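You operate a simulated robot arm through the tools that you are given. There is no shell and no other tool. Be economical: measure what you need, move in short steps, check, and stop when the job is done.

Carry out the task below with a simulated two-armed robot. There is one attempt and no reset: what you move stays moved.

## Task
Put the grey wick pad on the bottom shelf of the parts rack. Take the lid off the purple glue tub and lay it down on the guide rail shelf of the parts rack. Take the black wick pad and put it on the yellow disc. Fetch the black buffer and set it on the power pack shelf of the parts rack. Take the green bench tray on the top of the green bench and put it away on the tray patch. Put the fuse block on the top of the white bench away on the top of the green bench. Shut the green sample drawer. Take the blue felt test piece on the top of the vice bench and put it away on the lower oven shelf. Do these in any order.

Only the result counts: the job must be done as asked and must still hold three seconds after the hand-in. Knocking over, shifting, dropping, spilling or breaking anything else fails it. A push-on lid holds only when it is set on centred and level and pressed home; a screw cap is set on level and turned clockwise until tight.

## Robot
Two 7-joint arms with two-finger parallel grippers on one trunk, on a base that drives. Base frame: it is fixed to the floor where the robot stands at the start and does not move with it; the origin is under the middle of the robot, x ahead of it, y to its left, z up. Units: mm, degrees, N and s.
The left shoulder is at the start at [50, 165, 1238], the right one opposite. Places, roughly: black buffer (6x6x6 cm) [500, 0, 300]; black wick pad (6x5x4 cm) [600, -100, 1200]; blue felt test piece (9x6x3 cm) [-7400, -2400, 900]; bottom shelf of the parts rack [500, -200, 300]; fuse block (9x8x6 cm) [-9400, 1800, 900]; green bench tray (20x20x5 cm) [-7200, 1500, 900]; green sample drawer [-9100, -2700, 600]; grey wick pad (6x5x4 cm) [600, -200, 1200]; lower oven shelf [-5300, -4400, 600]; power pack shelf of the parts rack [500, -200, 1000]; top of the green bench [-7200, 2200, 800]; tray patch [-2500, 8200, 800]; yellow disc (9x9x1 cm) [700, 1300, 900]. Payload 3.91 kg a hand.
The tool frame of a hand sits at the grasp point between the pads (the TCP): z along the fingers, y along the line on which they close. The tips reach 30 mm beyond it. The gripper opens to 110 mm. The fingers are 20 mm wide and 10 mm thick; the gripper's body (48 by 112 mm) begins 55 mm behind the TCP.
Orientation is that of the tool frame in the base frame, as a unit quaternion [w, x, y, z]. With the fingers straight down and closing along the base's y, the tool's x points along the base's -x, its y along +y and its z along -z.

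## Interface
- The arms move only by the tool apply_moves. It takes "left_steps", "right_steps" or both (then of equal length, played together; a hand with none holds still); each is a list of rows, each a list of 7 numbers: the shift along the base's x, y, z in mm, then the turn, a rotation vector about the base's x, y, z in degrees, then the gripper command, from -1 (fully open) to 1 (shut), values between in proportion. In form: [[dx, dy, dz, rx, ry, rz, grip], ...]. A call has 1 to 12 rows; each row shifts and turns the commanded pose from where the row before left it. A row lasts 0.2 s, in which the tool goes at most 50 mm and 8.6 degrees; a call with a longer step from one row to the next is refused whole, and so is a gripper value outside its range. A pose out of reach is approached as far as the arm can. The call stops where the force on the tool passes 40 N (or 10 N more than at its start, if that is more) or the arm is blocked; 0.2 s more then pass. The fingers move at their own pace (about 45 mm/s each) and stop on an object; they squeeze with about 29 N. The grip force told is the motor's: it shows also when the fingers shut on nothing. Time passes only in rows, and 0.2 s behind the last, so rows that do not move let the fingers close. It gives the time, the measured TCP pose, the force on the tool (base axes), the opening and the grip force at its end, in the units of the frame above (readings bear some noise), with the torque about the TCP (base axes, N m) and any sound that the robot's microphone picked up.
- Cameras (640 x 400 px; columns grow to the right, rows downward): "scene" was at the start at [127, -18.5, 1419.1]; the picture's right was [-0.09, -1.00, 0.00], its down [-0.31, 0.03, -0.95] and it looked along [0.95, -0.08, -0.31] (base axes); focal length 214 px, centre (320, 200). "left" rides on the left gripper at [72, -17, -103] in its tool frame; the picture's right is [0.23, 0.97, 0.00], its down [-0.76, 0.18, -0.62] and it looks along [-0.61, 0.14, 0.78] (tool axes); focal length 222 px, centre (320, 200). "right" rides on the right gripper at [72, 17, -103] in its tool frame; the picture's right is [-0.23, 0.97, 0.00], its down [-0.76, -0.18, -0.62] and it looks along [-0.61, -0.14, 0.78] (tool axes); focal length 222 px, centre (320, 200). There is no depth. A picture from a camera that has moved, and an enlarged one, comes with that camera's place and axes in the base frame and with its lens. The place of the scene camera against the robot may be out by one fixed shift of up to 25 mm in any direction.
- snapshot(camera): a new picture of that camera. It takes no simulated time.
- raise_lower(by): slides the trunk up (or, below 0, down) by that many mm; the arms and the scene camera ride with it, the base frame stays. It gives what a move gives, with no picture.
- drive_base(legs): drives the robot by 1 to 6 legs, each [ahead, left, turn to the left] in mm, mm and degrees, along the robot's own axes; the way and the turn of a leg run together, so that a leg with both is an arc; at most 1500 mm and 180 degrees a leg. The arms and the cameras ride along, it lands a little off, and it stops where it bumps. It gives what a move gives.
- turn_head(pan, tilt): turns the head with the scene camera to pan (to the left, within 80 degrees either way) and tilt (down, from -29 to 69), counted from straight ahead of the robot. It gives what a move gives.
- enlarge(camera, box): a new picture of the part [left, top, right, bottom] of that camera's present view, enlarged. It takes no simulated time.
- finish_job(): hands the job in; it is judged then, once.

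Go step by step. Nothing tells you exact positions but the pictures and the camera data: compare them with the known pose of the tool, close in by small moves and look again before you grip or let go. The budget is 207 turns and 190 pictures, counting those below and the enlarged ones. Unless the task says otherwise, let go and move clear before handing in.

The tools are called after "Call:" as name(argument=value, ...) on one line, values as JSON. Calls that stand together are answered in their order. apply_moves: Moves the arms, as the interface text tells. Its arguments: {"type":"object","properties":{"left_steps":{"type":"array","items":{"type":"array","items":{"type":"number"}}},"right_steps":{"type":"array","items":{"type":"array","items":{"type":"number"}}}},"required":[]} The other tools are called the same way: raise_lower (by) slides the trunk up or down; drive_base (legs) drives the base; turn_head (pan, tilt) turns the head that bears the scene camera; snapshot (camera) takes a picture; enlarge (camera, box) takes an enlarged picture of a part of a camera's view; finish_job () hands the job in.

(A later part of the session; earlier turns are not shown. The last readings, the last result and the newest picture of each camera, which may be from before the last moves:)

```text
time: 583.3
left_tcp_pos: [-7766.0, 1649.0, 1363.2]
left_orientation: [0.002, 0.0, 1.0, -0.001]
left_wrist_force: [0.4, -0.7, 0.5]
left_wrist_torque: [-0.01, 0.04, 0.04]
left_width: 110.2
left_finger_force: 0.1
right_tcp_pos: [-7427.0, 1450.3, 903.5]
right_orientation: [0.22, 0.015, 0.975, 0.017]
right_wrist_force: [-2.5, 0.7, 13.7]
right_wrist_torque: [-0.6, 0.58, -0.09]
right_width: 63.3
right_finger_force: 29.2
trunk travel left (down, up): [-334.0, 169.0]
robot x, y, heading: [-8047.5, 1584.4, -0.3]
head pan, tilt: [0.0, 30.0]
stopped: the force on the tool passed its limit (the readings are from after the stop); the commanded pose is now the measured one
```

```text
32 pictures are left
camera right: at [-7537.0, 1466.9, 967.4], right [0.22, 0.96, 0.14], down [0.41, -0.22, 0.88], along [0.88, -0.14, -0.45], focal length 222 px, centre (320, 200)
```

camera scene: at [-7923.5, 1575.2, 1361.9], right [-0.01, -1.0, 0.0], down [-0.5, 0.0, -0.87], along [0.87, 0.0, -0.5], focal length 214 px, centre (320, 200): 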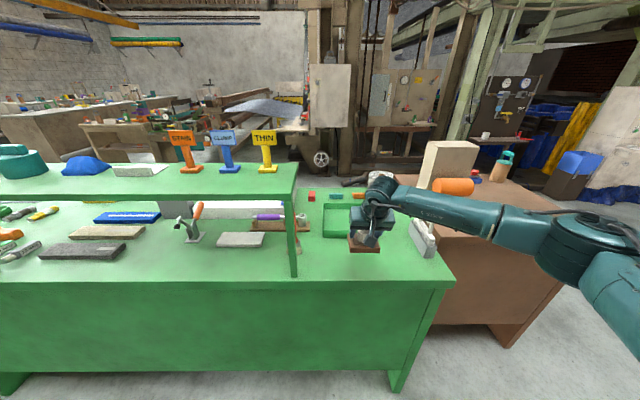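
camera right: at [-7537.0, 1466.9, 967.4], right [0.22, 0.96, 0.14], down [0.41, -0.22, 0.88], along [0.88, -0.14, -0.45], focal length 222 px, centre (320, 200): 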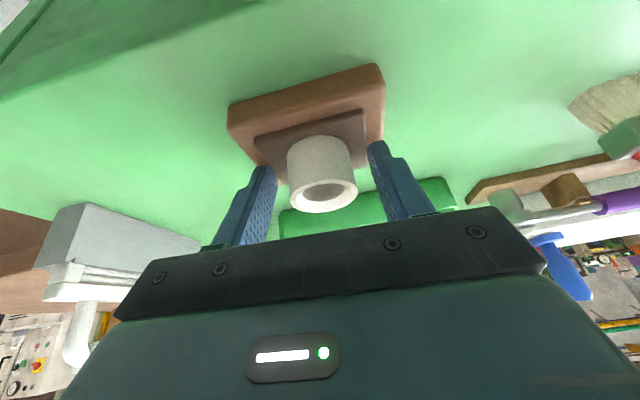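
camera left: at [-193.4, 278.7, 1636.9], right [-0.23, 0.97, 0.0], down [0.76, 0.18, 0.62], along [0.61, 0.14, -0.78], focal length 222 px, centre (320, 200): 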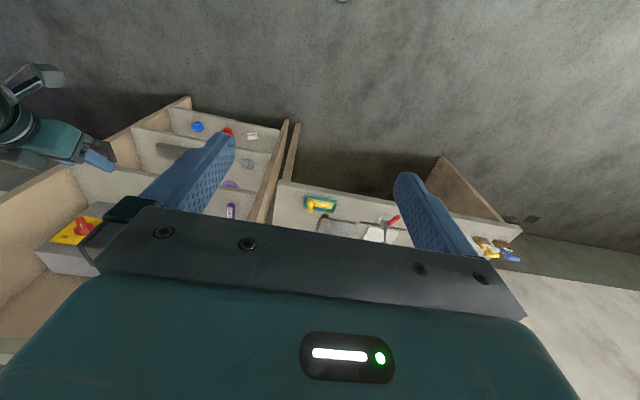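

Set down. I open and rise.

Call:
apply_moves(right_steps=[[0, 0, 2, 0, 0, 0, 1], [0, 0, 0, 0, 0, 0, 0.2], [0, 0, 0, 0, 0, 0, -0.3], [0, 0, 0, 0, 0, 0, -0.7], [0, 0, 25, 0, 0, 0, -0.7], [0, 0, 40, 0, 0, 0, -0.7], [0, 0, 40, 0, 0, 0, -0.7], [0, 0, 40, 0, 0, 0, -0.7], [0, 0, 0, 0, 0, 0, -1]])

Call:
raise_lower(by=165)

Call:
snapshot(camera="right")

```text
time: 585.3
left_tcp_pos: [-7765.0, 1647.9, 1365.3]
left_orientation: [0.001, 0.0, 1.0, -0.001]
left_wrist_force: [-0.2, 1.0, 0.0]
left_wrist_torque: [0.0, 0.01, -0.01]
left_width: 109.8
left_finger_force: 0.0
right_tcp_pos: [-7428.0, 1450.2, 1048.6]
right_orientation: [0.219, 0.015, 0.975, 0.017]
right_wrist_force: [-0.5, 0.2, 0.6]
right_wrist_torque: [0.0, -0.03, -0.01]
right_width: 110.0
right_finger_force: 0.1
trunk travel left (down, up): [-334.0, 169.0]
robot x, y, heading: [-8047.5, 1589.0, -0.2]
head pan, tilt: [0.0, 30.0]
```

```text
time: 587.2
left_tcp_pos: [-7764.5, 1648.9, 1530.0]
left_orientation: [0.001, 0.0, 1.0, -0.001]
left_wrist_force: [0.4, -0.4, 0.7]
left_wrist_torque: [0.03, 0.02, -0.01]
left_width: 110.2
left_finger_force: 0.1
right_tcp_pos: [-7427.6, 1451.1, 1212.7]
right_orientation: [0.219, 0.014, 0.976, 0.017]
right_wrist_force: [0.7, -0.5, 0.0]
right_wrist_torque: [-0.01, 0.01, -0.02]
right_width: 110.0
right_finger_force: 0.1
trunk travel left (down, up): [-499.0, 4.0]
robot x, y, heading: [-8047.1, 1587.1, -0.3]
head pan, tilt: [0.0, 30.0]
```

```text
31 pictures are left
camera right: at [-7537.4, 1467.2, 1277.2], right [0.23, 0.96, 0.13], down [0.42, -0.22, 0.88], along [0.88, -0.14, -0.45], focal length 222 px, centre (320, 200)
```

right: 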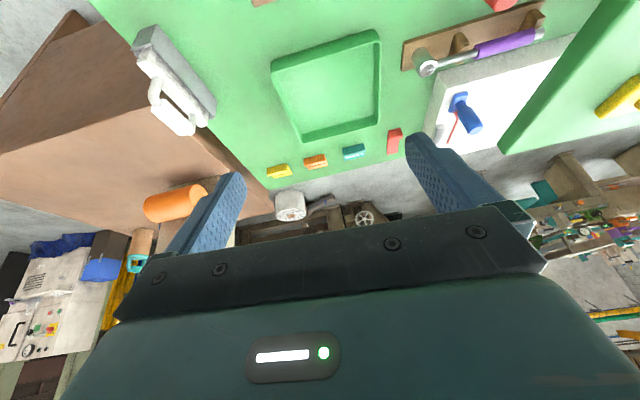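

The tray is a rimmed square at about (-7207, 1475). I'll lift it with both hands on its left and right walls. First I centre the robot on it and bring both hands forward, pointing down.

Call:
drive_base(legs=[[0, -112, 0.2]])

Call:
apply_moves(left_steps=[[23, 3, -27, 0, 0, 0, -0.4], [23, 3, -27, 0, 0, 0, -0.4], [23, 3, -27, 0, 0, 0, -0.4], [23, 3, -27, 0, 0, 0, -0.4], [23, 3, -27, 0, 0, 0, -0.4], [23, 3, -27, 0, 0, 0, -0.4], [23, 3, -27, 0, 0, 0, -0.4], [23, 3, -27, 0, 0, 0, -0.4], [23, 3, -27, 0, 0, 0, -0.4], [23, 3, -27, 0, 0, 0, -0.4], [23, 3, -27, 0, 0, 0, -0.4], [23, 3, -27, 0, 0, 0, -0.4]], right_steps=[[-5, 3, 0, 0, 2.1, 0, -0.4], [-5, 3, 0, 0, 2.1, 0, -0.4], [-5, 3, 0, 0, 2.1, 0, -0.4], [-5, 3, 0, 0, 2.1, 0, -0.4], [-5, 3, 0, 0, 2.1, 0, -0.4], [-5, 3, 0, 0, 2.1, 0, -0.4], [-5, 3, 0, 0, 2.1, 0, -0.4], [-5, 3, 0, 0, 2.1, 0, -0.4], [-5, 3, 0, 0, 2.1, 0, -0.4], [-5, 3, 0, 0, 2.1, 0, -0.4], [-5, 3, 0, 0, 2.1, 0, -0.4], [-5, 3, 0, 0, 2.1, 0, -0.4]])

Call:
drive_base(legs=[[220, 0, 0]])

Call:
snapshot(camera="left")

Call:
snapshot(camera="right")

```text
time: 588.4
left_tcp_pos: [-7765.4, 1539.5, 1530.6]
left_orientation: [0.001, 0.0, 1.0, -0.001]
left_wrist_force: [0.2, 0.1, 0.0]
left_wrist_torque: [-0.02, 0.0, 0.03]
left_width: 110.1
left_finger_force: 0.2
right_tcp_pos: [-7428.3, 1341.9, 1212.9]
right_orientation: [0.218, 0.014, 0.976, 0.018]
right_wrist_force: [0.0, 0.9, 0.0]
right_wrist_torque: [0.01, 0.01, 0.01]
right_width: 110.2
right_finger_force: 0.1
trunk travel left (down, up): [-499.0, 4.0]
robot x, y, heading: [-8049.2, 1475.4, -0.2]
head pan, tilt: [0.0, 30.0]
```

```text
time: 591.0
left_tcp_pos: [-7491.8, 1577.3, 1204.3]
left_orientation: [0.002, -0.001, 1.0, -0.001]
left_wrist_force: [0.4, 0.4, 0.3]
left_wrist_torque: [-0.02, 0.02, 0.02]
left_width: 77.1
left_finger_force: 0.0
right_tcp_pos: [-7487.6, 1378.6, 1211.8]
right_orientation: [-0.001, 0.017, 1.0, 0.015]
right_wrist_force: [1.0, 0.6, -0.2]
right_wrist_torque: [0.02, 0.03, 0.02]
right_width: 77.1
right_finger_force: 0.1
trunk travel left (down, up): [-499.0, 4.0]
robot x, y, heading: [-8046.4, 1474.3, -0.2]
head pan, tilt: [0.0, 30.0]
```

```text
time: 592.7
left_tcp_pos: [-7271.6, 1577.1, 1207.1]
left_orientation: [0.001, -0.001, 1.0, -0.001]
left_wrist_force: [0.3, -0.3, 0.1]
left_wrist_torque: [-0.01, -0.03, 0.0]
left_width: 76.9
left_finger_force: 0.1
right_tcp_pos: [-7267.6, 1378.7, 1212.4]
right_orientation: [0.0, 0.017, 1.0, 0.014]
right_wrist_force: [0.8, -0.1, -0.5]
right_wrist_torque: [-0.02, 0.03, -0.01]
right_width: 77.0
right_finger_force: 0.1
trunk travel left (down, up): [-499.0, 4.0]
robot x, y, heading: [-7835.2, 1476.7, -0.2]
head pan, tilt: [0.0, 30.0]
```

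```text
30 pictures are left
camera left: at [-7345.8, 1560.2, 1310.9], right [-0.23, 0.97, 0.0], down [0.76, 0.18, 0.63], along [0.61, 0.14, -0.78], focal length 222 px, centre (320, 200)
```

left: 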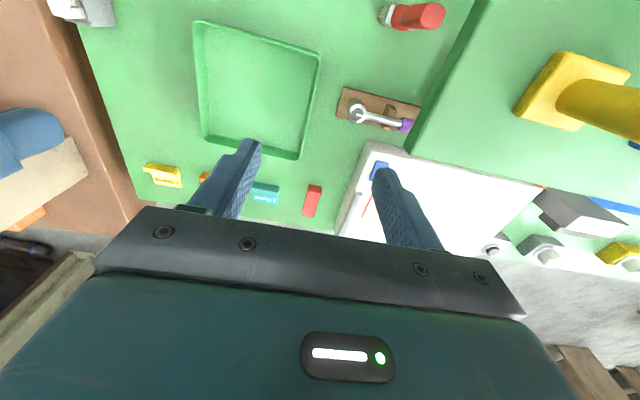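

```text
29 pictures are left
camera right: at [-7340.2, 1394.0, 1317.3], right [0.26, 0.97, 0.03], down [0.75, -0.22, 0.62], along [0.6, -0.14, -0.79], focal length 222 px, centre (320, 200)
```

right: 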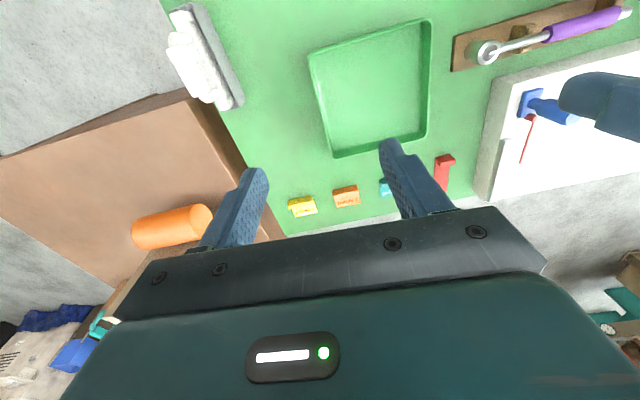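

I check the left arm's elbow against the signs standing on the bench's raised shelf before lowering.

Call:
turn_head(pan=40, tilt=25)

Call:
snapshot(camera="scene")

```text
time: 593.8
left_tcp_pos: [-7271.7, 1576.7, 1205.6]
left_orientation: [0.002, -0.001, 1.0, 0.0]
left_wrist_force: [-1.2, -0.4, 0.1]
left_wrist_torque: [0.02, -0.02, 0.0]
left_width: 77.2
left_finger_force: 0.0
right_tcp_pos: [-7267.4, 1377.8, 1214.1]
right_orientation: [0.0, 0.016, 1.0, 0.014]
right_wrist_force: [-0.7, -0.2, 0.5]
right_wrist_torque: [-0.04, 0.01, 0.02]
right_width: 77.0
right_finger_force: 0.1
trunk travel left (down, up): [-499.0, 4.0]
robot x, y, heading: [-7830.4, 1475.0, -0.2]
head pan, tilt: [40.0, 25.0]
```

```text
28 pictures are left
camera scene: at [-7723.8, 1523.9, 1448.6], right [0.64, -0.77, 0.0], down [-0.33, -0.27, -0.91], along [0.7, 0.58, -0.42], focal length 214 px, centre (320, 200)
```

scene: 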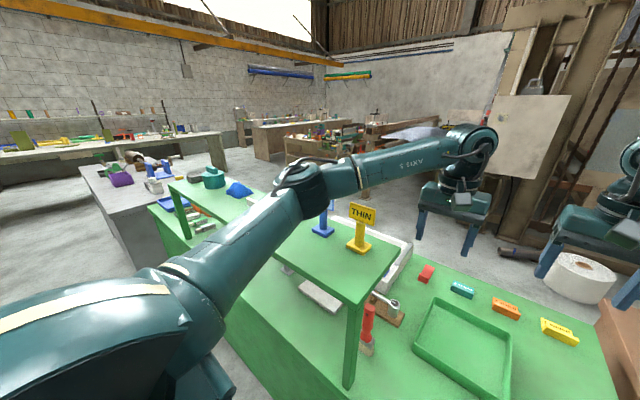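

The left elbow would come down on the signs from this side, so I go round to the east side where it is clear. I back out and look at the gap south of the brown bench.

Call:
drive_base(legs=[[-470, 0, 0], [0, -820, 0], [0, -820, 0]])

Call:
turn_head(pan=0, tilt=25)

Call:
snapshot(camera="scene")

```text
time: 604.5
left_tcp_pos: [-7735.4, -66.5, 1207.8]
left_orientation: [0.002, -0.002, 1.0, -0.001]
left_wrist_force: [-0.7, 0.9, 0.0]
left_wrist_torque: [0.03, 0.02, 0.02]
left_width: 76.9
left_finger_force: 0.1
right_tcp_pos: [-7730.3, -266.4, 1213.4]
right_orientation: [0.0, 0.015, 1.0, 0.013]
right_wrist_force: [-0.3, 0.0, -1.0]
right_wrist_torque: [0.03, 0.0, -0.01]
right_width: 77.0
right_finger_force: 0.0
trunk travel left (down, up): [-499.0, 4.0]
robot x, y, heading: [-8291.6, -170.6, -0.0]
head pan, tilt: [40.0, 25.0]
```

```text
time: 605.6
left_tcp_pos: [-7735.1, -65.8, 1206.6]
left_orientation: [0.001, -0.003, 1.0, 0.0]
left_wrist_force: [-0.5, 0.2, 0.1]
left_wrist_torque: [0.0, 0.02, -0.01]
left_width: 77.1
left_finger_force: 0.1
right_tcp_pos: [-7731.0, -266.4, 1213.4]
right_orientation: [0.001, 0.016, 1.0, 0.014]
right_wrist_force: [1.0, 0.0, -0.5]
right_wrist_torque: [0.0, 0.0, 0.03]
right_width: 77.1
right_finger_force: 0.1
trunk travel left (down, up): [-499.0, 4.0]
robot x, y, heading: [-8293.9, -168.3, -0.1]
head pan, tilt: [0.0, 25.0]
```

```text
27 pictures are left
camera scene: at [-8165.4, -180.0, 1448.6], right [0.0, -1.0, 0.0], down [-0.42, 0.0, -0.91], along [0.91, 0.0, -0.42], focal length 214 px, centre (320, 200)
```

scene: 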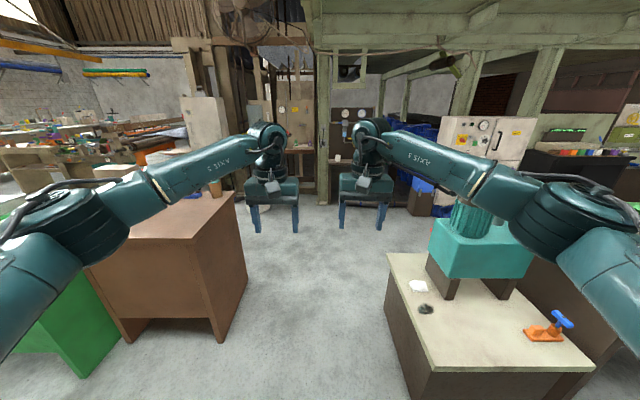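

The gap is 1.1 m wide, centred at y≈-105. I go through it, then north, and turn to face the green bench from the east.

Call:
drive_base(legs=[[0, 65, 0], [1450, 0, 0], [530, 0, 0], [0, 800, 0], [0, 780, 0], [0, 0, 180]])

Call:
turn_head(pan=0, tilt=40)

Call:
snapshot(camera="scene")

```text
time: 631.1
left_tcp_pos: [-6873.6, 1400.7, 1207.3]
left_orientation: [-0.001, 1.0, -0.009, -0.002]
left_wrist_force: [1.2, -0.6, -0.1]
left_wrist_torque: [0.03, -0.02, -0.02]
left_width: 77.1
left_finger_force: 0.1
right_tcp_pos: [-6874.3, 1600.1, 1213.0]
right_orientation: [0.014, 1.0, -0.025, -0.001]
right_wrist_force: [-0.6, -0.4, 0.4]
right_wrist_torque: [0.0, 0.03, 0.04]
right_width: 76.9
right_finger_force: 0.0
trunk travel left (down, up): [-499.0, 4.0]
robot x, y, heading: [-6314.0, 1490.8, 178.8]
head pan, tilt: [0.0, 25.0]
```

```text
time: 631.9
left_tcp_pos: [-6872.8, 1401.8, 1206.0]
left_orientation: [0.0, 1.0, -0.008, -0.002]
left_wrist_force: [0.7, 0.2, -1.4]
left_wrist_torque: [0.02, 0.01, -0.01]
left_width: 77.2
left_finger_force: 0.0
right_tcp_pos: [-6873.8, 1601.1, 1212.9]
right_orientation: [0.014, 1.0, -0.025, -0.001]
right_wrist_force: [-0.1, -0.7, 0.7]
right_wrist_torque: [0.05, 0.03, 0.0]
right_width: 77.1
right_finger_force: 0.1
trunk travel left (down, up): [-499.0, 4.0]
robot x, y, heading: [-6319.7, 1494.1, 178.7]
head pan, tilt: [0.0, 40.0]
```

```text
26 pictures are left
camera scene: at [-6424.9, 1485.2, 1425.4], right [0.02, 1.0, 0.0], down [0.64, -0.01, -0.77], along [-0.77, 0.02, -0.64], focal length 214 px, centre (320, 200)
```

scene: 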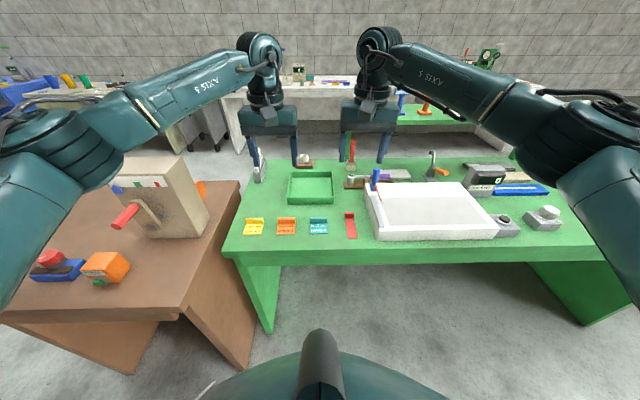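

Good position. I centre on the tray and drive up to the bench.

Call:
drive_base(legs=[[0, 24, 1.2], [310, 0, 0]])

Call:
apply_moves(left_steps=[[0, 0, -35, 0, 0, 0, -0.4], [0, 0, -35, 0, 0, 0, -0.4], [0, 0, -35, 0, 0, 0, -0.4], [0, 0, -35, 0, 0, 0, -0.4], [0, 0, 0, 0, 0, 0, -0.4]], right_steps=[[0, 0, -36, 0, 0, 0.7, -0.4], [0, 0, -36, 0, 0, 0.7, -0.4], [0, 0, -36, 0, 0, 0.6, -0.4], [0, 0, -36, 0, 0, 0, -0.4], [0, 0, 0, 0, 0, 0, -0.4]])

Call:
snapshot(camera="left")

Call:
snapshot(camera="right")

```text
time: 634.4
left_tcp_pos: [-7178.7, 1363.8, 1205.7]
left_orientation: [-0.001, 1.0, 0.004, -0.001]
left_wrist_force: [-0.6, -0.4, 0.0]
left_wrist_torque: [-0.03, 0.0, 0.0]
left_width: 77.0
left_finger_force: 0.1
right_tcp_pos: [-7185.2, 1561.9, 1213.3]
right_orientation: [0.015, 1.0, -0.014, 0.0]
right_wrist_force: [-1.0, 0.6, 0.4]
right_wrist_torque: [0.05, -0.04, -0.01]
right_width: 77.1
right_finger_force: 0.1
trunk travel left (down, up): [-499.0, 4.0]
robot x, y, heading: [-6621.0, 1468.3, -179.7]
head pan, tilt: [0.0, 40.0]
```

```text
time: 635.6
left_tcp_pos: [-7177.8, 1363.5, 1065.3]
left_orientation: [-0.001, 1.0, 0.005, -0.002]
left_wrist_force: [0.3, 0.0, 0.0]
left_wrist_torque: [0.03, 0.03, -0.03]
left_width: 76.9
left_finger_force: 0.0
right_tcp_pos: [-7182.5, 1562.5, 1071.0]
right_orientation: [0.015, 1.0, 0.005, -0.001]
right_wrist_force: [0.7, 0.9, -0.2]
right_wrist_torque: [0.04, -0.01, 0.03]
right_width: 76.9
right_finger_force: 0.1
trunk travel left (down, up): [-499.0, 4.0]
robot x, y, heading: [-6623.2, 1468.9, -179.9]
head pan, tilt: [0.0, 40.0]
```

```text
25 pictures are left
camera left: at [-7106.7, 1380.8, 1171.1], right [0.24, -0.97, 0.0], down [-0.76, -0.19, 0.63], along [-0.61, -0.15, -0.78], focal length 222 px, centre (320, 200)
```

left: 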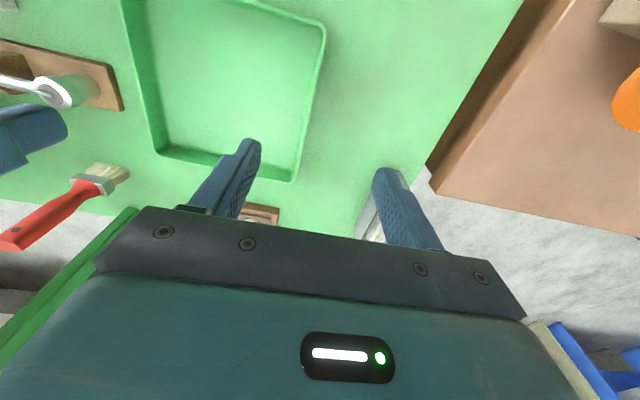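

```text
24 pictures are left
camera right: at [-7111.6, 1549.3, 1174.2], right [-0.22, -0.98, 0.03], down [-0.76, 0.19, 0.62], along [-0.61, 0.11, -0.78], focal length 222 px, centre (320, 200)
```

right: 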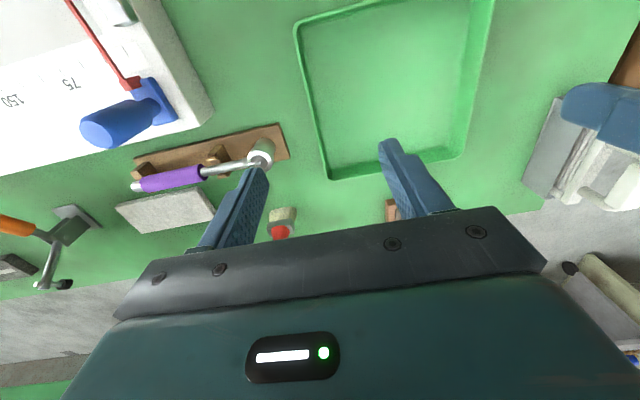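

The tray walls are at y≈1379 and 1564. I align both hands over them and descend.

Call:
apply_moves(left_steps=[[-7, 8, -30, 0, 0, 0, -0.4], [-7, 8, -30, 0, 0, 0, -0.4], [-6, 0, -30, 0, 0, 0, -0.4], [0, 0, -30, 0, 0, 0, -0.4], [0, 0, -25, 0, 0, 0, -0.4], [0, 0, 0, 0, 0, 0, -0.4]], right_steps=[[-6, 1, -31, 0, 0, 0, -0.4], [-6, 1, -31, 0, 0, 0, -0.4], [-6, 0, -31, 0, 0, 0, -0.4], [0, 0, -31, 0, 0, 0, -0.4], [0, 0, -26, 0, 0, 0, -0.4], [0, 0, 0, 0, 0, 0, -0.4]])

Call:
snapshot(camera="left")

Call:
snapshot(camera="right")

```text
time: 637.0
left_tcp_pos: [-7199.6, 1378.5, 921.6]
left_orientation: [-0.001, 1.0, 0.004, -0.003]
left_wrist_force: [-0.9, -0.5, 0.1]
left_wrist_torque: [-0.02, 0.01, 0.02]
left_width: 76.9
left_finger_force: 0.0
right_tcp_pos: [-7202.0, 1563.8, 920.5]
right_orientation: [0.014, 1.0, 0.004, -0.001]
right_wrist_force: [0.0, 0.1, 0.0]
right_wrist_torque: [-0.01, 0.03, 0.0]
right_width: 77.1
right_finger_force: 0.2
trunk travel left (down, up): [-499.0, 4.0]
robot x, y, heading: [-6625.0, 1470.7, -180.0]
head pan, tilt: [0.0, 40.0]
```

```text
23 pictures are left
camera left: at [-7127.3, 1395.9, 1025.4], right [0.23, -0.97, 0.0], down [-0.76, -0.19, 0.63], along [-0.61, -0.14, -0.78], focal length 222 px, centre (320, 200)
```

left: 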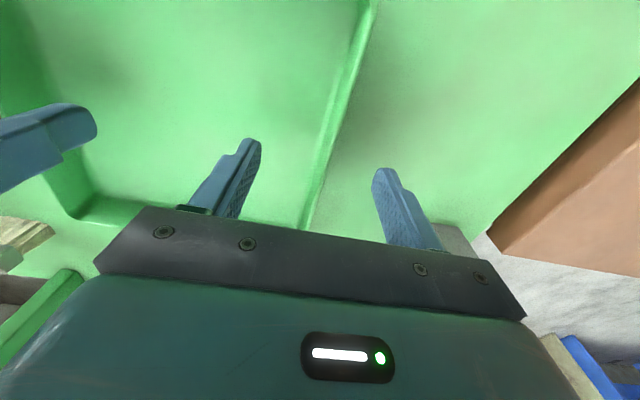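

```text
22 pictures are left
camera right: at [-7129.6, 1550.5, 1025.3], right [-0.22, -0.98, 0.03], down [-0.76, 0.19, 0.62], along [-0.61, 0.11, -0.79], focal length 222 px, centre (320, 200)
```

right: 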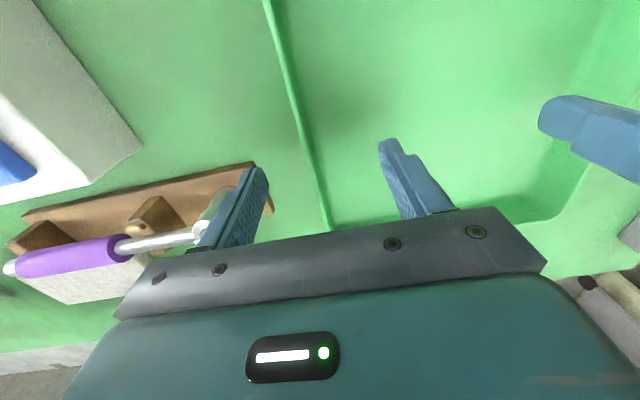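

I narrow the openings, fine-align and go down over the walls.

Call:
apply_moves(left_steps=[[0, -3, 0, 0, 0, 0, 0.09], [0, 0, 0, 0, 0, 0, 0.09], [0, 0, -14, 0, 0, 0, 0.09], [0, 0, -12, 0, 0, 0, 0.09], [0, 0, -6, 0, 0, 0, 0.09], [0, 0, 0, 0, 0, 0, 0.09]], right_steps=[[0, 6, 0, 0, 0, 0, 0.09], [0, 0, 0, 0, 0, 0, 0.09], [0, 0, -14, 0, 0, 0, 0.09], [0, 0, -12, 0, 0, 0, 0.09], [0, 0, -6, 0, 0, 0, 0.09], [0, 0, 0, 0, 0, 0, 0.09]])

Call:
snapshot(camera="left")

```text
time: 638.4
left_tcp_pos: [-7197.6, 1375.6, 889.0]
left_orientation: [0.0, 1.0, 0.004, -0.002]
left_wrist_force: [-0.4, -0.3, -0.7]
left_wrist_torque: [0.02, 0.03, -0.02]
left_width: 50.1
left_finger_force: 0.0
right_tcp_pos: [-7201.4, 1570.2, 888.3]
right_orientation: [0.014, 1.0, 0.004, 0.0]
right_wrist_force: [0.0, -0.5, -0.7]
right_wrist_torque: [-0.01, 0.01, -0.01]
right_width: 50.0
right_finger_force: 0.1
trunk travel left (down, up): [-499.0, 4.0]
robot x, y, heading: [-6622.9, 1468.4, -180.0]
head pan, tilt: [0.0, 40.0]
```

```text
21 pictures are left
camera left: at [-7126.9, 1393.3, 994.4], right [0.24, -0.97, 0.0], down [-0.76, -0.19, 0.63], along [-0.61, -0.14, -0.78], focal length 222 px, centre (320, 200)
```

left: 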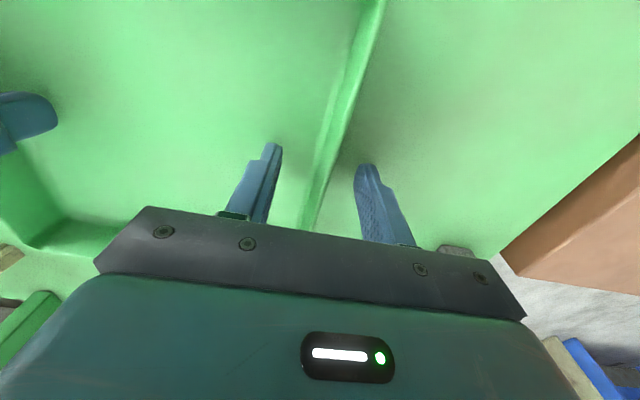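

Both hands straddle the walls. A little deeper, then close both together.

Call:
apply_moves(left_steps=[[0, 0, -5, 0, 0, 0, 0.09], [0, 0, 0, 0, 0, 0, 1], [0, 0, 0, 0, 0, 0, 1], [0, 0, 0, 0, 0, 0, 1], [0, 0, 0, 0, 0, 0, 1]], right_steps=[[0, 0, -5, 0, 0, 0, 0.09], [0, 0, 0, 0, 0, 0, 1], [0, 0, 0, 0, 0, 0, 1], [0, 0, 0, 0, 0, 0, 1], [0, 0, 0, 0, 0, 0, 1]])

Call:
apply_moves(left_steps=[[0, 0, 8, 0, 0, 0, 1], [0, 0, 15, 0, 0, 0, 1], [0, 0, 20, 0, 0, 0, 1], [0, 0, 20, 0, 0, 0, 1], [0, 0, 0, 0, 0, 0, 1]], right_steps=[[0, 0, 8, 0, 0, 0, 1], [0, 0, 15, 0, 0, 0, 1], [0, 0, 20, 0, 0, 0, 1], [0, 0, 20, 0, 0, 0, 1], [0, 0, 0, 0, 0, 0, 1]])

Call:
snapshot(camera="scene")

```text
time: 639.6
left_tcp_pos: [-7196.8, 1376.2, 885.3]
left_orientation: [-0.001, 1.0, 0.003, -0.003]
left_wrist_force: [3.2, 2.8, 2.4]
left_wrist_torque: [-0.2, 0.17, -0.56]
left_width: 3.9
left_finger_force: 28.9
right_tcp_pos: [-7203.1, 1572.4, 885.3]
right_orientation: [0.013, 1.0, 0.003, -0.002]
right_wrist_force: [-6.0, 3.7, 16.1]
right_wrist_torque: [0.98, -0.6, -0.27]
right_width: 4.4
right_finger_force: 29.0
trunk travel left (down, up): [-499.0, 4.0]
robot x, y, heading: [-6620.3, 1467.8, -180.1]
head pan, tilt: [0.0, 40.0]
```

```text
time: 640.8
left_tcp_pos: [-7198.4, 1375.6, 946.6]
left_orientation: [-0.001, 1.0, 0.006, -0.001]
left_wrist_force: [6.0, -9.0, 1.5]
left_wrist_torque: [-0.45, -0.54, -0.55]
left_width: 4.4
left_finger_force: 28.9
right_tcp_pos: [-7200.7, 1571.5, 943.5]
right_orientation: [0.012, 1.0, 0.004, 0.0]
right_wrist_force: [-5.1, 9.5, -3.5]
right_wrist_torque: [1.01, 0.53, -0.44]
right_width: 4.1
right_finger_force: 28.9
trunk travel left (down, up): [-499.0, 4.0]
robot x, y, heading: [-6622.7, 1466.8, -179.8]
head pan, tilt: [0.0, 40.0]
```

```text
20 pictures are left
camera scene: at [-6732.8, 1457.7, 1425.2], right [0.0, 1.0, 0.0], down [0.64, 0.0, -0.77], along [-0.77, 0.0, -0.64], focal length 214 px, centre (320, 200)
```

scene: 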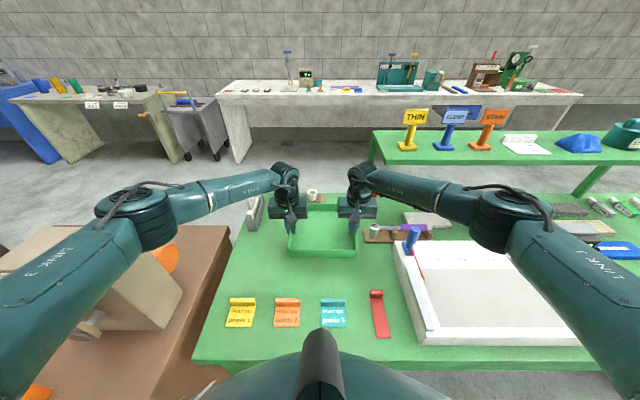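

The tray is up, level and held by both hands. I lift it higher, back out, and drive north along the known aisle.

Call:
apply_moves(left_steps=[[0, 0, 20, 0, 0, 0, 1], [0, 0, 20, 0, 0, 0, 1], [0, 0, 20, 0, 0, 0, 1], [0, 0, 0, 0, 0, 0, 1]], right_steps=[[0, 0, 20, 0, 0, 0, 1], [0, 0, 20, 0, 0, 0, 1], [0, 0, 20, 0, 0, 0, 1], [0, 0, 0, 0, 0, 0, 1]])

Call:
drive_base(legs=[[-500, 0, 0], [0, 0, -90], [1300, 0, 0], [1300, 0, 0], [1150, 0, 0], [0, 0, -90]])

Call:
turn_head(pan=40, tilt=20)

Call:
snapshot(camera="scene")

```text
time: 641.8
left_tcp_pos: [-7199.9, 1375.0, 1007.1]
left_orientation: [0.0, 1.0, 0.005, -0.003]
left_wrist_force: [5.6, -19.6, 2.4]
left_wrist_torque: [-0.48, 0.48, -0.56]
left_width: 4.3
left_finger_force: 29.2
right_tcp_pos: [-7202.5, 1571.7, 1005.3]
right_orientation: [0.013, 1.0, 0.003, 0.001]
right_wrist_force: [-5.5, 17.5, -3.6]
right_wrist_torque: [1.05, -0.49, -0.43]
right_width: 4.2
right_finger_force: 29.2
trunk travel left (down, up): [-499.0, 4.0]
robot x, y, heading: [-6619.3, 1469.0, -179.6]
head pan, tilt: [0.0, 40.0]
```

```text
time: 670.2
left_tcp_pos: [-5395.1, 5257.3, 1006.6]
left_orientation: [0.0, 0.031, 1.0, 0.0]
left_wrist_force: [-3.6, 21.0, 1.3]
left_wrist_torque: [0.64, 0.06, -0.48]
left_width: 3.9
left_finger_force: 28.8
right_tcp_pos: [-5404.3, 5061.4, 1005.8]
right_orientation: [0.002, 0.032, 0.999, 0.013]
right_wrist_force: [3.2, -20.5, -3.0]
right_wrist_torque: [-1.08, -0.02, -0.33]
right_width: 4.1
right_finger_force: 28.7
trunk travel left (down, up): [-499.0, 4.0]
robot x, y, heading: [-5974.9, 5205.1, -4.0]
head pan, tilt: [0.0, 40.0]
```

```text
time: 671.2
left_tcp_pos: [-5395.0, 5256.2, 1007.3]
left_orientation: [0.001, 0.031, 1.0, -0.001]
left_wrist_force: [-4.4, -0.9, 0.2]
left_wrist_torque: [0.43, -0.13, -0.48]
left_width: 4.0
left_finger_force: 28.8
right_tcp_pos: [-5404.6, 5061.1, 1004.2]
right_orientation: [0.003, 0.032, 0.999, 0.012]
right_wrist_force: [3.1, 0.0, -4.1]
right_wrist_torque: [-0.87, 0.16, -0.26]
right_width: 3.9
right_finger_force: 29.2
trunk travel left (down, up): [-499.0, 4.0]
robot x, y, heading: [-5975.0, 5201.8, -4.1]
head pan, tilt: [40.0, 20.0]
```

```text
19 pictures are left
camera scene: at [-5866.5, 5247.2, 1456.6], right [0.59, -0.81, 0.0], down [-0.28, -0.2, -0.94], along [0.76, 0.55, -0.34], focal length 214 px, centre (320, 200)
```

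scene: 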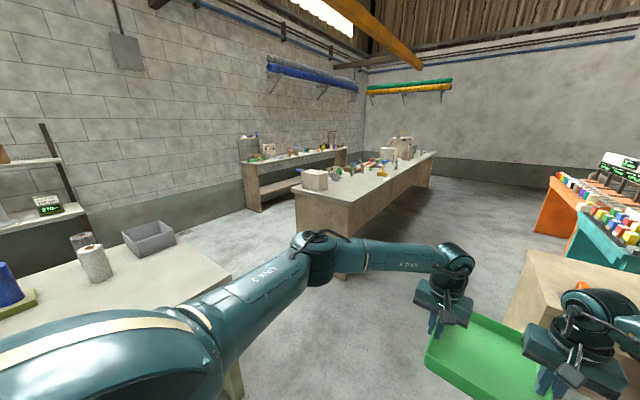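

The near bench and, behind it, the counter on the north wall (front y≈8000) are in view; the aisle between them is about 1.1 m. I turn north and shift to the gap at x≈-4900.

Call:
drive_base(legs=[[0, 0, 94], [0, -1075, 0]])

```text
time: 680.8
left_tcp_pos: [-4990.6, 5790.8, 1006.7]
left_orientation: [0.0, 0.711, -0.703, -0.001]
left_wrist_force: [-1.4, -4.3, 0.4]
left_wrist_torque: [-0.03, 0.48, -0.44]
left_width: 4.1
left_finger_force: 29.3
right_tcp_pos: [-4794.9, 5795.6, 1003.9]
right_orientation: [0.008, 0.71, -0.704, -0.01]
right_wrist_force: [0.3, 3.8, -2.3]
right_wrist_torque: [0.02, -0.88, -0.27]
right_width: 4.0
right_finger_force: 29.0
trunk travel left (down, up): [-499.0, 4.0]
robot x, y, heading: [-4892.0, 5220.9, 90.4]
head pan, tilt: [40.0, 20.0]
```

Good. Now north through the gap into the aisle, and a look along the counter.

Call:
drive_base(legs=[[1000, 0, -0.5], [1000, 0, 0]])

Call:
turn_head(pan=-60, tilt=22)

Call:
snapshot(camera="scene")

```text
time: 690.8
left_tcp_pos: [-4978.6, 7804.2, 1006.5]
left_orientation: [0.0, 0.707, -0.707, -0.001]
left_wrist_force: [1.9, -3.9, 1.3]
left_wrist_torque: [-0.05, 0.53, -0.43]
left_width: 3.9
left_finger_force: 29.1
right_tcp_pos: [-4783.0, 7807.6, 1005.4]
right_orientation: [-0.008, -0.706, 0.708, 0.011]
right_wrist_force: [-0.9, 3.3, -3.1]
right_wrist_torque: [0.04, -0.81, -0.25]
right_width: 4.0
right_finger_force: 28.5
trunk travel left (down, up): [-499.0, 4.0]
robot x, y, heading: [-4893.5, 7229.7, 90.0]
head pan, tilt: [40.0, 20.0]
```

```text
time: 692.6
left_tcp_pos: [-4978.2, 7804.0, 1006.6]
left_orientation: [-0.001, -0.707, 0.707, 0.001]
left_wrist_force: [1.8, -1.7, -0.3]
left_wrist_torque: [-0.09, 0.49, -0.41]
left_width: 4.0
left_finger_force: 29.2
right_tcp_pos: [-4782.1, 7807.2, 1005.4]
right_orientation: [-0.007, -0.706, 0.708, 0.009]
right_wrist_force: [-1.7, 3.2, -2.5]
right_wrist_torque: [0.07, -0.81, -0.23]
right_width: 4.2
right_finger_force: 28.9
trunk travel left (down, up): [-499.0, 4.0]
robot x, y, heading: [-4890.4, 7225.5, 89.9]
head pan, tilt: [-60.0, 22.0]
```

```text
18 pictures are left
camera scene: at [-4805.4, 7292.4, 1453.4], right [0.5, -0.87, 0.0], down [-0.33, -0.19, -0.93], along [0.81, 0.46, -0.37], focal length 214 px, centre (320, 200)
```

scene: 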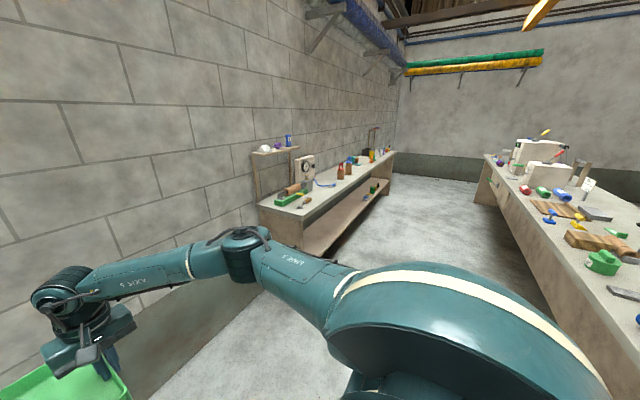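

The counter's front is at y≈8070 and the aisle is free. I drive east along it to x≈-2500.

Call:
drive_base(legs=[[0, -1200, 0], [0, -1190, 0]])

Call:
turn_head(pan=0, tilt=35)

Call:
snapshot(camera="scene")

```text
time: 704.5
left_tcp_pos: [-2561.0, 7787.5, 1007.1]
left_orientation: [0.0, 0.711, -0.703, -0.001]
left_wrist_force: [1.2, -3.6, 0.9]
left_wrist_torque: [-0.01, 0.55, -0.39]
left_width: 3.8
left_finger_force: 28.8
right_tcp_pos: [-2364.4, 7792.0, 1004.3]
right_orientation: [0.007, 0.71, -0.704, -0.01]
right_wrist_force: [-1.5, 4.2, -2.4]
right_wrist_torque: [-0.01, -0.8, -0.19]
right_width: 4.0
right_finger_force: 29.2
trunk travel left (down, up): [-499.0, 4.0]
robot x, y, heading: [-2464.6, 7216.7, 90.1]
head pan, tilt: [-60.0, 22.0]
```

```text
time: 705.8
left_tcp_pos: [-2559.9, 7787.7, 1006.2]
left_orientation: [0.0, 0.711, -0.703, -0.002]
left_wrist_force: [1.2, -3.2, -0.6]
left_wrist_torque: [0.02, 0.57, -0.36]
left_width: 3.7
left_finger_force: 29.7
right_tcp_pos: [-2364.2, 7792.5, 1004.2]
right_orientation: [0.006, 0.71, -0.704, -0.008]
right_wrist_force: [-1.1, 2.5, -2.3]
right_wrist_torque: [-0.07, -0.83, -0.18]
right_width: 3.9
right_finger_force: 27.9
trunk travel left (down, up): [-499.0, 4.0]
robot x, y, heading: [-2469.7, 7214.0, 90.4]
head pan, tilt: [0.0, 35.0]
```

```text
17 pictures are left
camera scene: at [-2463.1, 7319.5, 1432.8], right [1.0, 0.0, 0.0], down [0.0, -0.57, -0.82], along [0.0, 0.82, -0.57], focal length 214 px, centre (320, 200)
```

scene: 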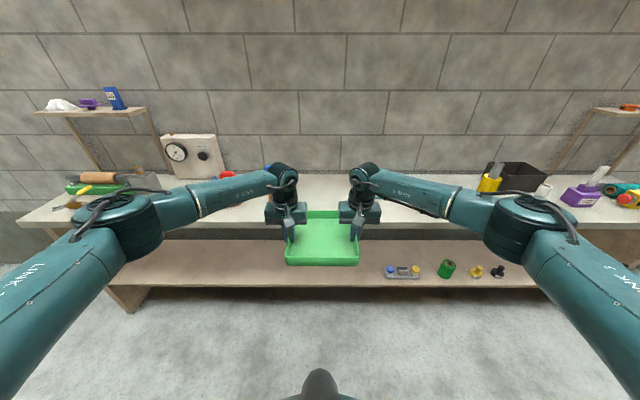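

The tray hides the patch from the head camera; I look with the wrist cameras.

Call:
snapshot(camera="left")

Call:
enlarge(camera="scene", box=[210, 140, 470, 240])

```text
16 pictures are left
camera left: at [-2544.3, 7715.4, 1111.3], right [-0.97, -0.24, 0.0], down [-0.18, 0.76, 0.62], along [-0.15, 0.61, -0.78], focal length 222 px, centre (320, 200)
```

left: 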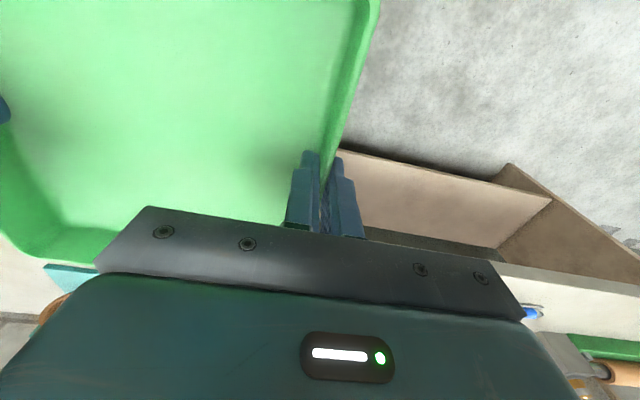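

```text
2.46 times, centred on (340, 190) of scene
camera zoom: at [-2463.1, 7319.5, 1432.8], right [1.0, 0.0, 0.0], down [0.0, -0.57, -0.82], along [0.0, 0.82, -0.57], focal length 528 px, centre (271, 225)
```

zoom: 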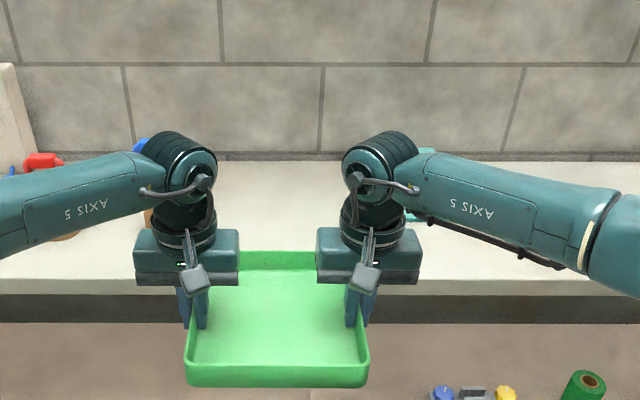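

I can't make out the patch behind the hands. I shift east and look back at that stretch of counter.

Call:
drive_base(legs=[[0, -450, 0]])

Call:
turn_head(pan=28, tilt=30)

Call:
snapshot(camera="scene")

```text
time: 708.5
left_tcp_pos: [-2112.4, 7790.5, 1006.5]
left_orientation: [0.001, 0.712, -0.702, -0.001]
left_wrist_force: [1.4, -3.7, 0.0]
left_wrist_torque: [-0.13, 0.57, -0.36]
left_width: 3.9
left_finger_force: 29.2
right_tcp_pos: [-1917.3, 7797.0, 1004.7]
right_orientation: [0.007, 0.711, -0.703, -0.009]
right_wrist_force: [-1.0, 2.7, -2.7]
right_wrist_torque: [0.09, -0.82, -0.2]
right_width: 3.7
right_finger_force: 29.1
trunk travel left (down, up): [-499.0, 4.0]
robot x, y, heading: [-2014.1, 7216.1, 90.3]
head pan, tilt: [0.0, 35.0]
```

```text
time: 709.4
left_tcp_pos: [-2113.4, 7789.1, 1006.6]
left_orientation: [0.001, 0.712, -0.702, -0.001]
left_wrist_force: [1.0, -3.0, 0.3]
left_wrist_torque: [0.1, 0.58, -0.32]
left_width: 3.8
left_finger_force: 28.9
right_tcp_pos: [-1915.6, 7796.2, 1004.5]
right_orientation: [0.008, 0.71, -0.704, -0.009]
right_wrist_force: [-1.2, 2.7, -2.8]
right_wrist_torque: [-0.16, -0.86, -0.19]
right_width: 3.8
right_finger_force: 28.9
trunk travel left (down, up): [-499.0, 4.0]
robot x, y, heading: [-2015.1, 7210.2, 90.5]
head pan, tilt: [28.0, 30.0]
```

```text
14 pictures are left
camera scene: at [-2055.6, 7313.8, 1440.6], right [0.88, 0.48, 0.0], down [0.24, -0.44, -0.87], along [-0.41, 0.76, -0.5], focal length 214 px, centre (320, 200)
```

scene: 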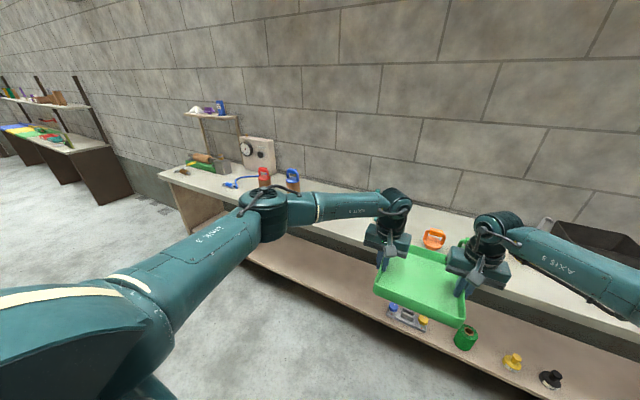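

Both arms still cover it. From further west I can look over the right arm, so I drive back west and zoom.

Call:
drive_base(legs=[[0, 1490, 0]])

Call:
turn_head(pan=-48, tilt=22)

Call:
enlarge(camera="scene", box=[220, 130, 460, 270])

```text
time: 716.8
left_tcp_pos: [-3611.0, 7768.8, 1005.7]
left_orientation: [0.001, 0.715, -0.699, -0.001]
left_wrist_force: [2.0, -3.3, -0.3]
left_wrist_torque: [-0.03, 0.55, -0.36]
left_width: 3.8
left_finger_force: 29.1
right_tcp_pos: [-3414.0, 7777.5, 1005.1]
right_orientation: [0.007, 0.714, -0.7, -0.009]
right_wrist_force: [-1.6, 3.2, -2.2]
right_wrist_torque: [0.03, -0.8, -0.19]
right_width: 4.1
right_finger_force: 29.2
trunk travel left (down, up): [-499.0, 4.0]
robot x, y, heading: [-3508.0, 7195.2, 91.3]
head pan, tilt: [28.0, 30.0]
```

```text
time: 718.3
left_tcp_pos: [-3611.1, 7769.6, 1008.0]
left_orientation: [0.0, 0.715, -0.699, -0.001]
left_wrist_force: [2.7, -2.4, 0.6]
left_wrist_torque: [0.01, 0.59, -0.31]
left_width: 3.8
left_finger_force: 29.5
right_tcp_pos: [-3415.2, 7778.5, 1005.6]
right_orientation: [0.008, 0.714, -0.7, -0.009]
right_wrist_force: [-2.0, 2.4, -3.4]
right_wrist_torque: [0.01, -0.82, -0.14]
right_width: 3.7
right_finger_force: 29.1
trunk travel left (down, up): [-499.0, 4.0]
robot x, y, heading: [-3508.3, 7195.6, 91.2]
head pan, tilt: [-48.0, 22.0]
```

```text
2.67 times, centred on (340, 200) of scene
camera zoom: at [-3437.0, 7277.7, 1453.4], right [0.68, -0.73, 0.0], down [-0.27, -0.26, -0.93], along [0.68, 0.63, -0.37], focal length 572 px, centre (267, 200)
```

zoom: 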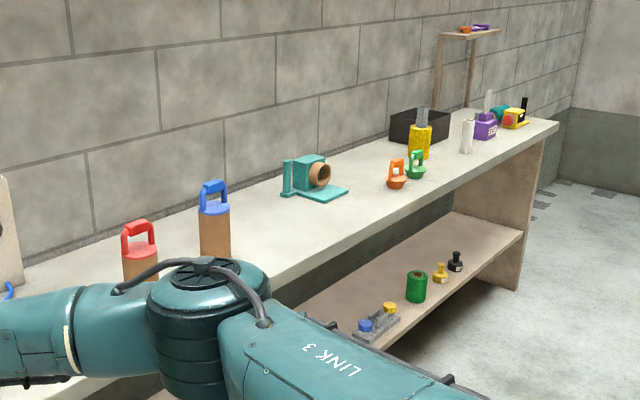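

Call:
enlarge(camera="scene", box=[290, 175, 370, 245])

```text
5.71 times, centred on (330, 210) of scene
camera zoom: at [-3437.0, 7277.7, 1453.4], right [0.68, -0.73, 0.0], down [-0.27, -0.26, -0.93], along [0.68, 0.63, -0.37], focal length 1226 px, centre (263, 143)
```

zoom: 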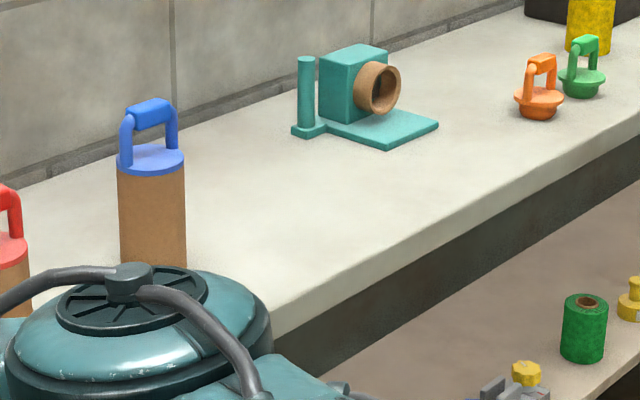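

There is no marking; the patch must be the bare stretch between the blue-handled roll (x≈-2670) and the teal clamp (x≈-2300), i.e. around (-2500, 8200). I line the tray up with it from the aisle.

Call:
drive_base(legs=[[0, -1020, -1.3]])

Call:
drive_base(legs=[[180, 0, 0]])

Call:
snapshot(camera="left")

Call:
snapshot(camera="right")

```text
time: 723.5
left_tcp_pos: [-2585.6, 7781.5, 1006.8]
left_orientation: [0.0, 0.709, -0.705, -0.001]
left_wrist_force: [1.4, -2.0, -0.6]
left_wrist_torque: [0.06, 0.6, -0.35]
left_width: 3.8
left_finger_force: 28.6
right_tcp_pos: [-2390.3, 7784.4, 1004.5]
right_orientation: [0.007, 0.708, -0.706, -0.009]
right_wrist_force: [-1.1, 2.7, -2.2]
right_wrist_torque: [-0.05, -0.79, -0.14]
right_width: 3.9
right_finger_force: 28.9
trunk travel left (down, up): [-499.0, 4.0]
robot x, y, heading: [-2496.0, 7202.4, 89.7]
head pan, tilt: [-48.0, 22.0]
```

```text
time: 725.0
left_tcp_pos: [-2583.1, 7958.2, 1006.0]
left_orientation: [0.0, 0.708, -0.706, -0.001]
left_wrist_force: [1.3, -2.5, -0.4]
left_wrist_torque: [0.0, 0.53, -0.3]
left_width: 3.7
left_finger_force: 29.2
right_tcp_pos: [-2387.1, 7962.0, 1004.7]
right_orientation: [-0.006, -0.706, 0.708, 0.008]
right_wrist_force: [-1.4, 1.9, -1.8]
right_wrist_torque: [-0.04, -0.79, -0.14]
right_width: 4.0
right_finger_force: 28.5
trunk travel left (down, up): [-499.0, 4.0]
robot x, y, heading: [-2496.3, 7384.1, 89.8]
head pan, tilt: [-48.0, 22.0]
```

```text
11 pictures are left
camera left: at [-2567.9, 7886.0, 1110.9], right [-0.97, -0.23, 0.0], down [-0.18, 0.76, 0.62], along [-0.14, 0.61, -0.78], focal length 222 px, centre (320, 200)
```

left: 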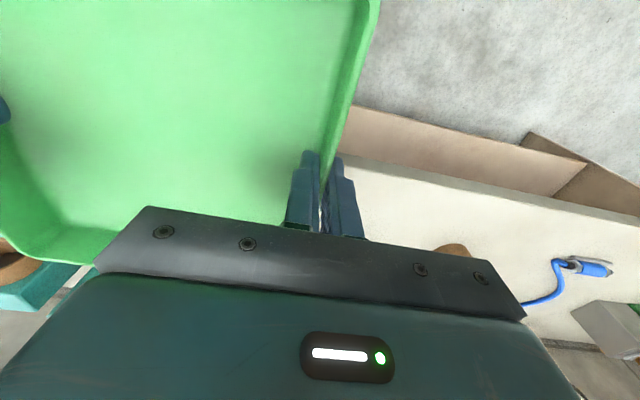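

```text
10 pictures are left
camera right: at [-2402.6, 7889.2, 1108.6], right [-0.97, 0.23, 0.02], down [0.19, 0.76, 0.62], along [0.12, 0.61, -0.78], focal length 222 px, centre (320, 200)
```

right: 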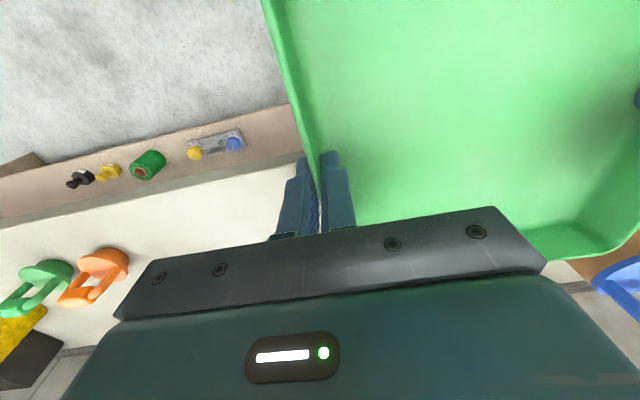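

The gap is clear from about x -2690 to -2270, so the tray centred at x≈-2485 fits. I drive in to y≈8200.

Call:
drive_base(legs=[[240, 0, 0]])

Call:
turn_head(pan=0, tilt=35)

Call:
enlarge(camera="scene", box=[160, 110, 480, 310])

```text
time: 726.8
left_tcp_pos: [-2580.3, 8193.4, 1006.5]
left_orientation: [0.0, 0.707, -0.707, -0.001]
left_wrist_force: [1.9, -2.2, -0.4]
left_wrist_torque: [-0.01, 0.58, -0.28]
left_width: 3.8
left_finger_force: 29.1
right_tcp_pos: [-2386.5, 8198.7, 1004.3]
right_orientation: [-0.007, -0.706, 0.708, 0.009]
right_wrist_force: [-1.9, 2.5, -2.4]
right_wrist_torque: [0.03, -0.8, -0.13]
right_width: 4.0
right_finger_force: 29.1
trunk travel left (down, up): [-499.0, 4.0]
robot x, y, heading: [-2492.6, 7615.1, 89.8]
head pan, tilt: [-48.0, 22.0]
```

```text
time: 728.0
left_tcp_pos: [-2582.3, 8194.6, 1006.5]
left_orientation: [0.0, 0.707, -0.707, -0.002]
left_wrist_force: [1.0, -1.4, 1.3]
left_wrist_torque: [0.04, 0.57, -0.22]
left_width: 3.6
left_finger_force: 28.8
right_tcp_pos: [-2385.1, 8199.0, 1004.7]
right_orientation: [-0.007, -0.706, 0.708, 0.009]
right_wrist_force: [-0.7, 2.8, -2.3]
right_wrist_torque: [-0.07, -0.79, -0.1]
right_width: 4.2
right_finger_force: 28.9
trunk travel left (down, up): [-499.0, 4.0]
robot x, y, heading: [-2493.1, 7620.1, 89.9]
head pan, tilt: [0.0, 35.0]
```

```text
2.00 times, centred on (320, 210) of scene
camera zoom: at [-2488.6, 7725.9, 1432.8], right [1.0, -0.01, 0.0], down [0.0, -0.57, -0.82], along [0.0, 0.82, -0.57], focal length 429 px, centre (320, 180)
```

zoom: 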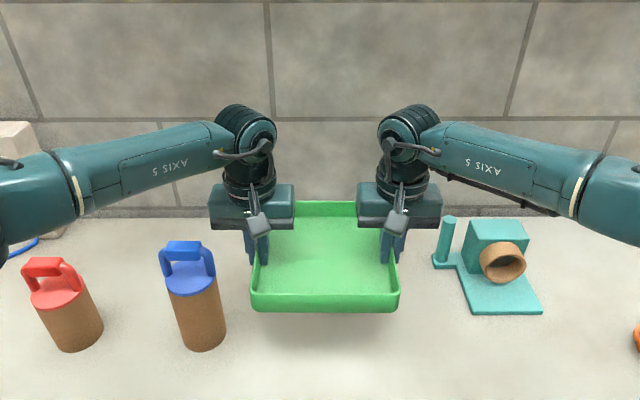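

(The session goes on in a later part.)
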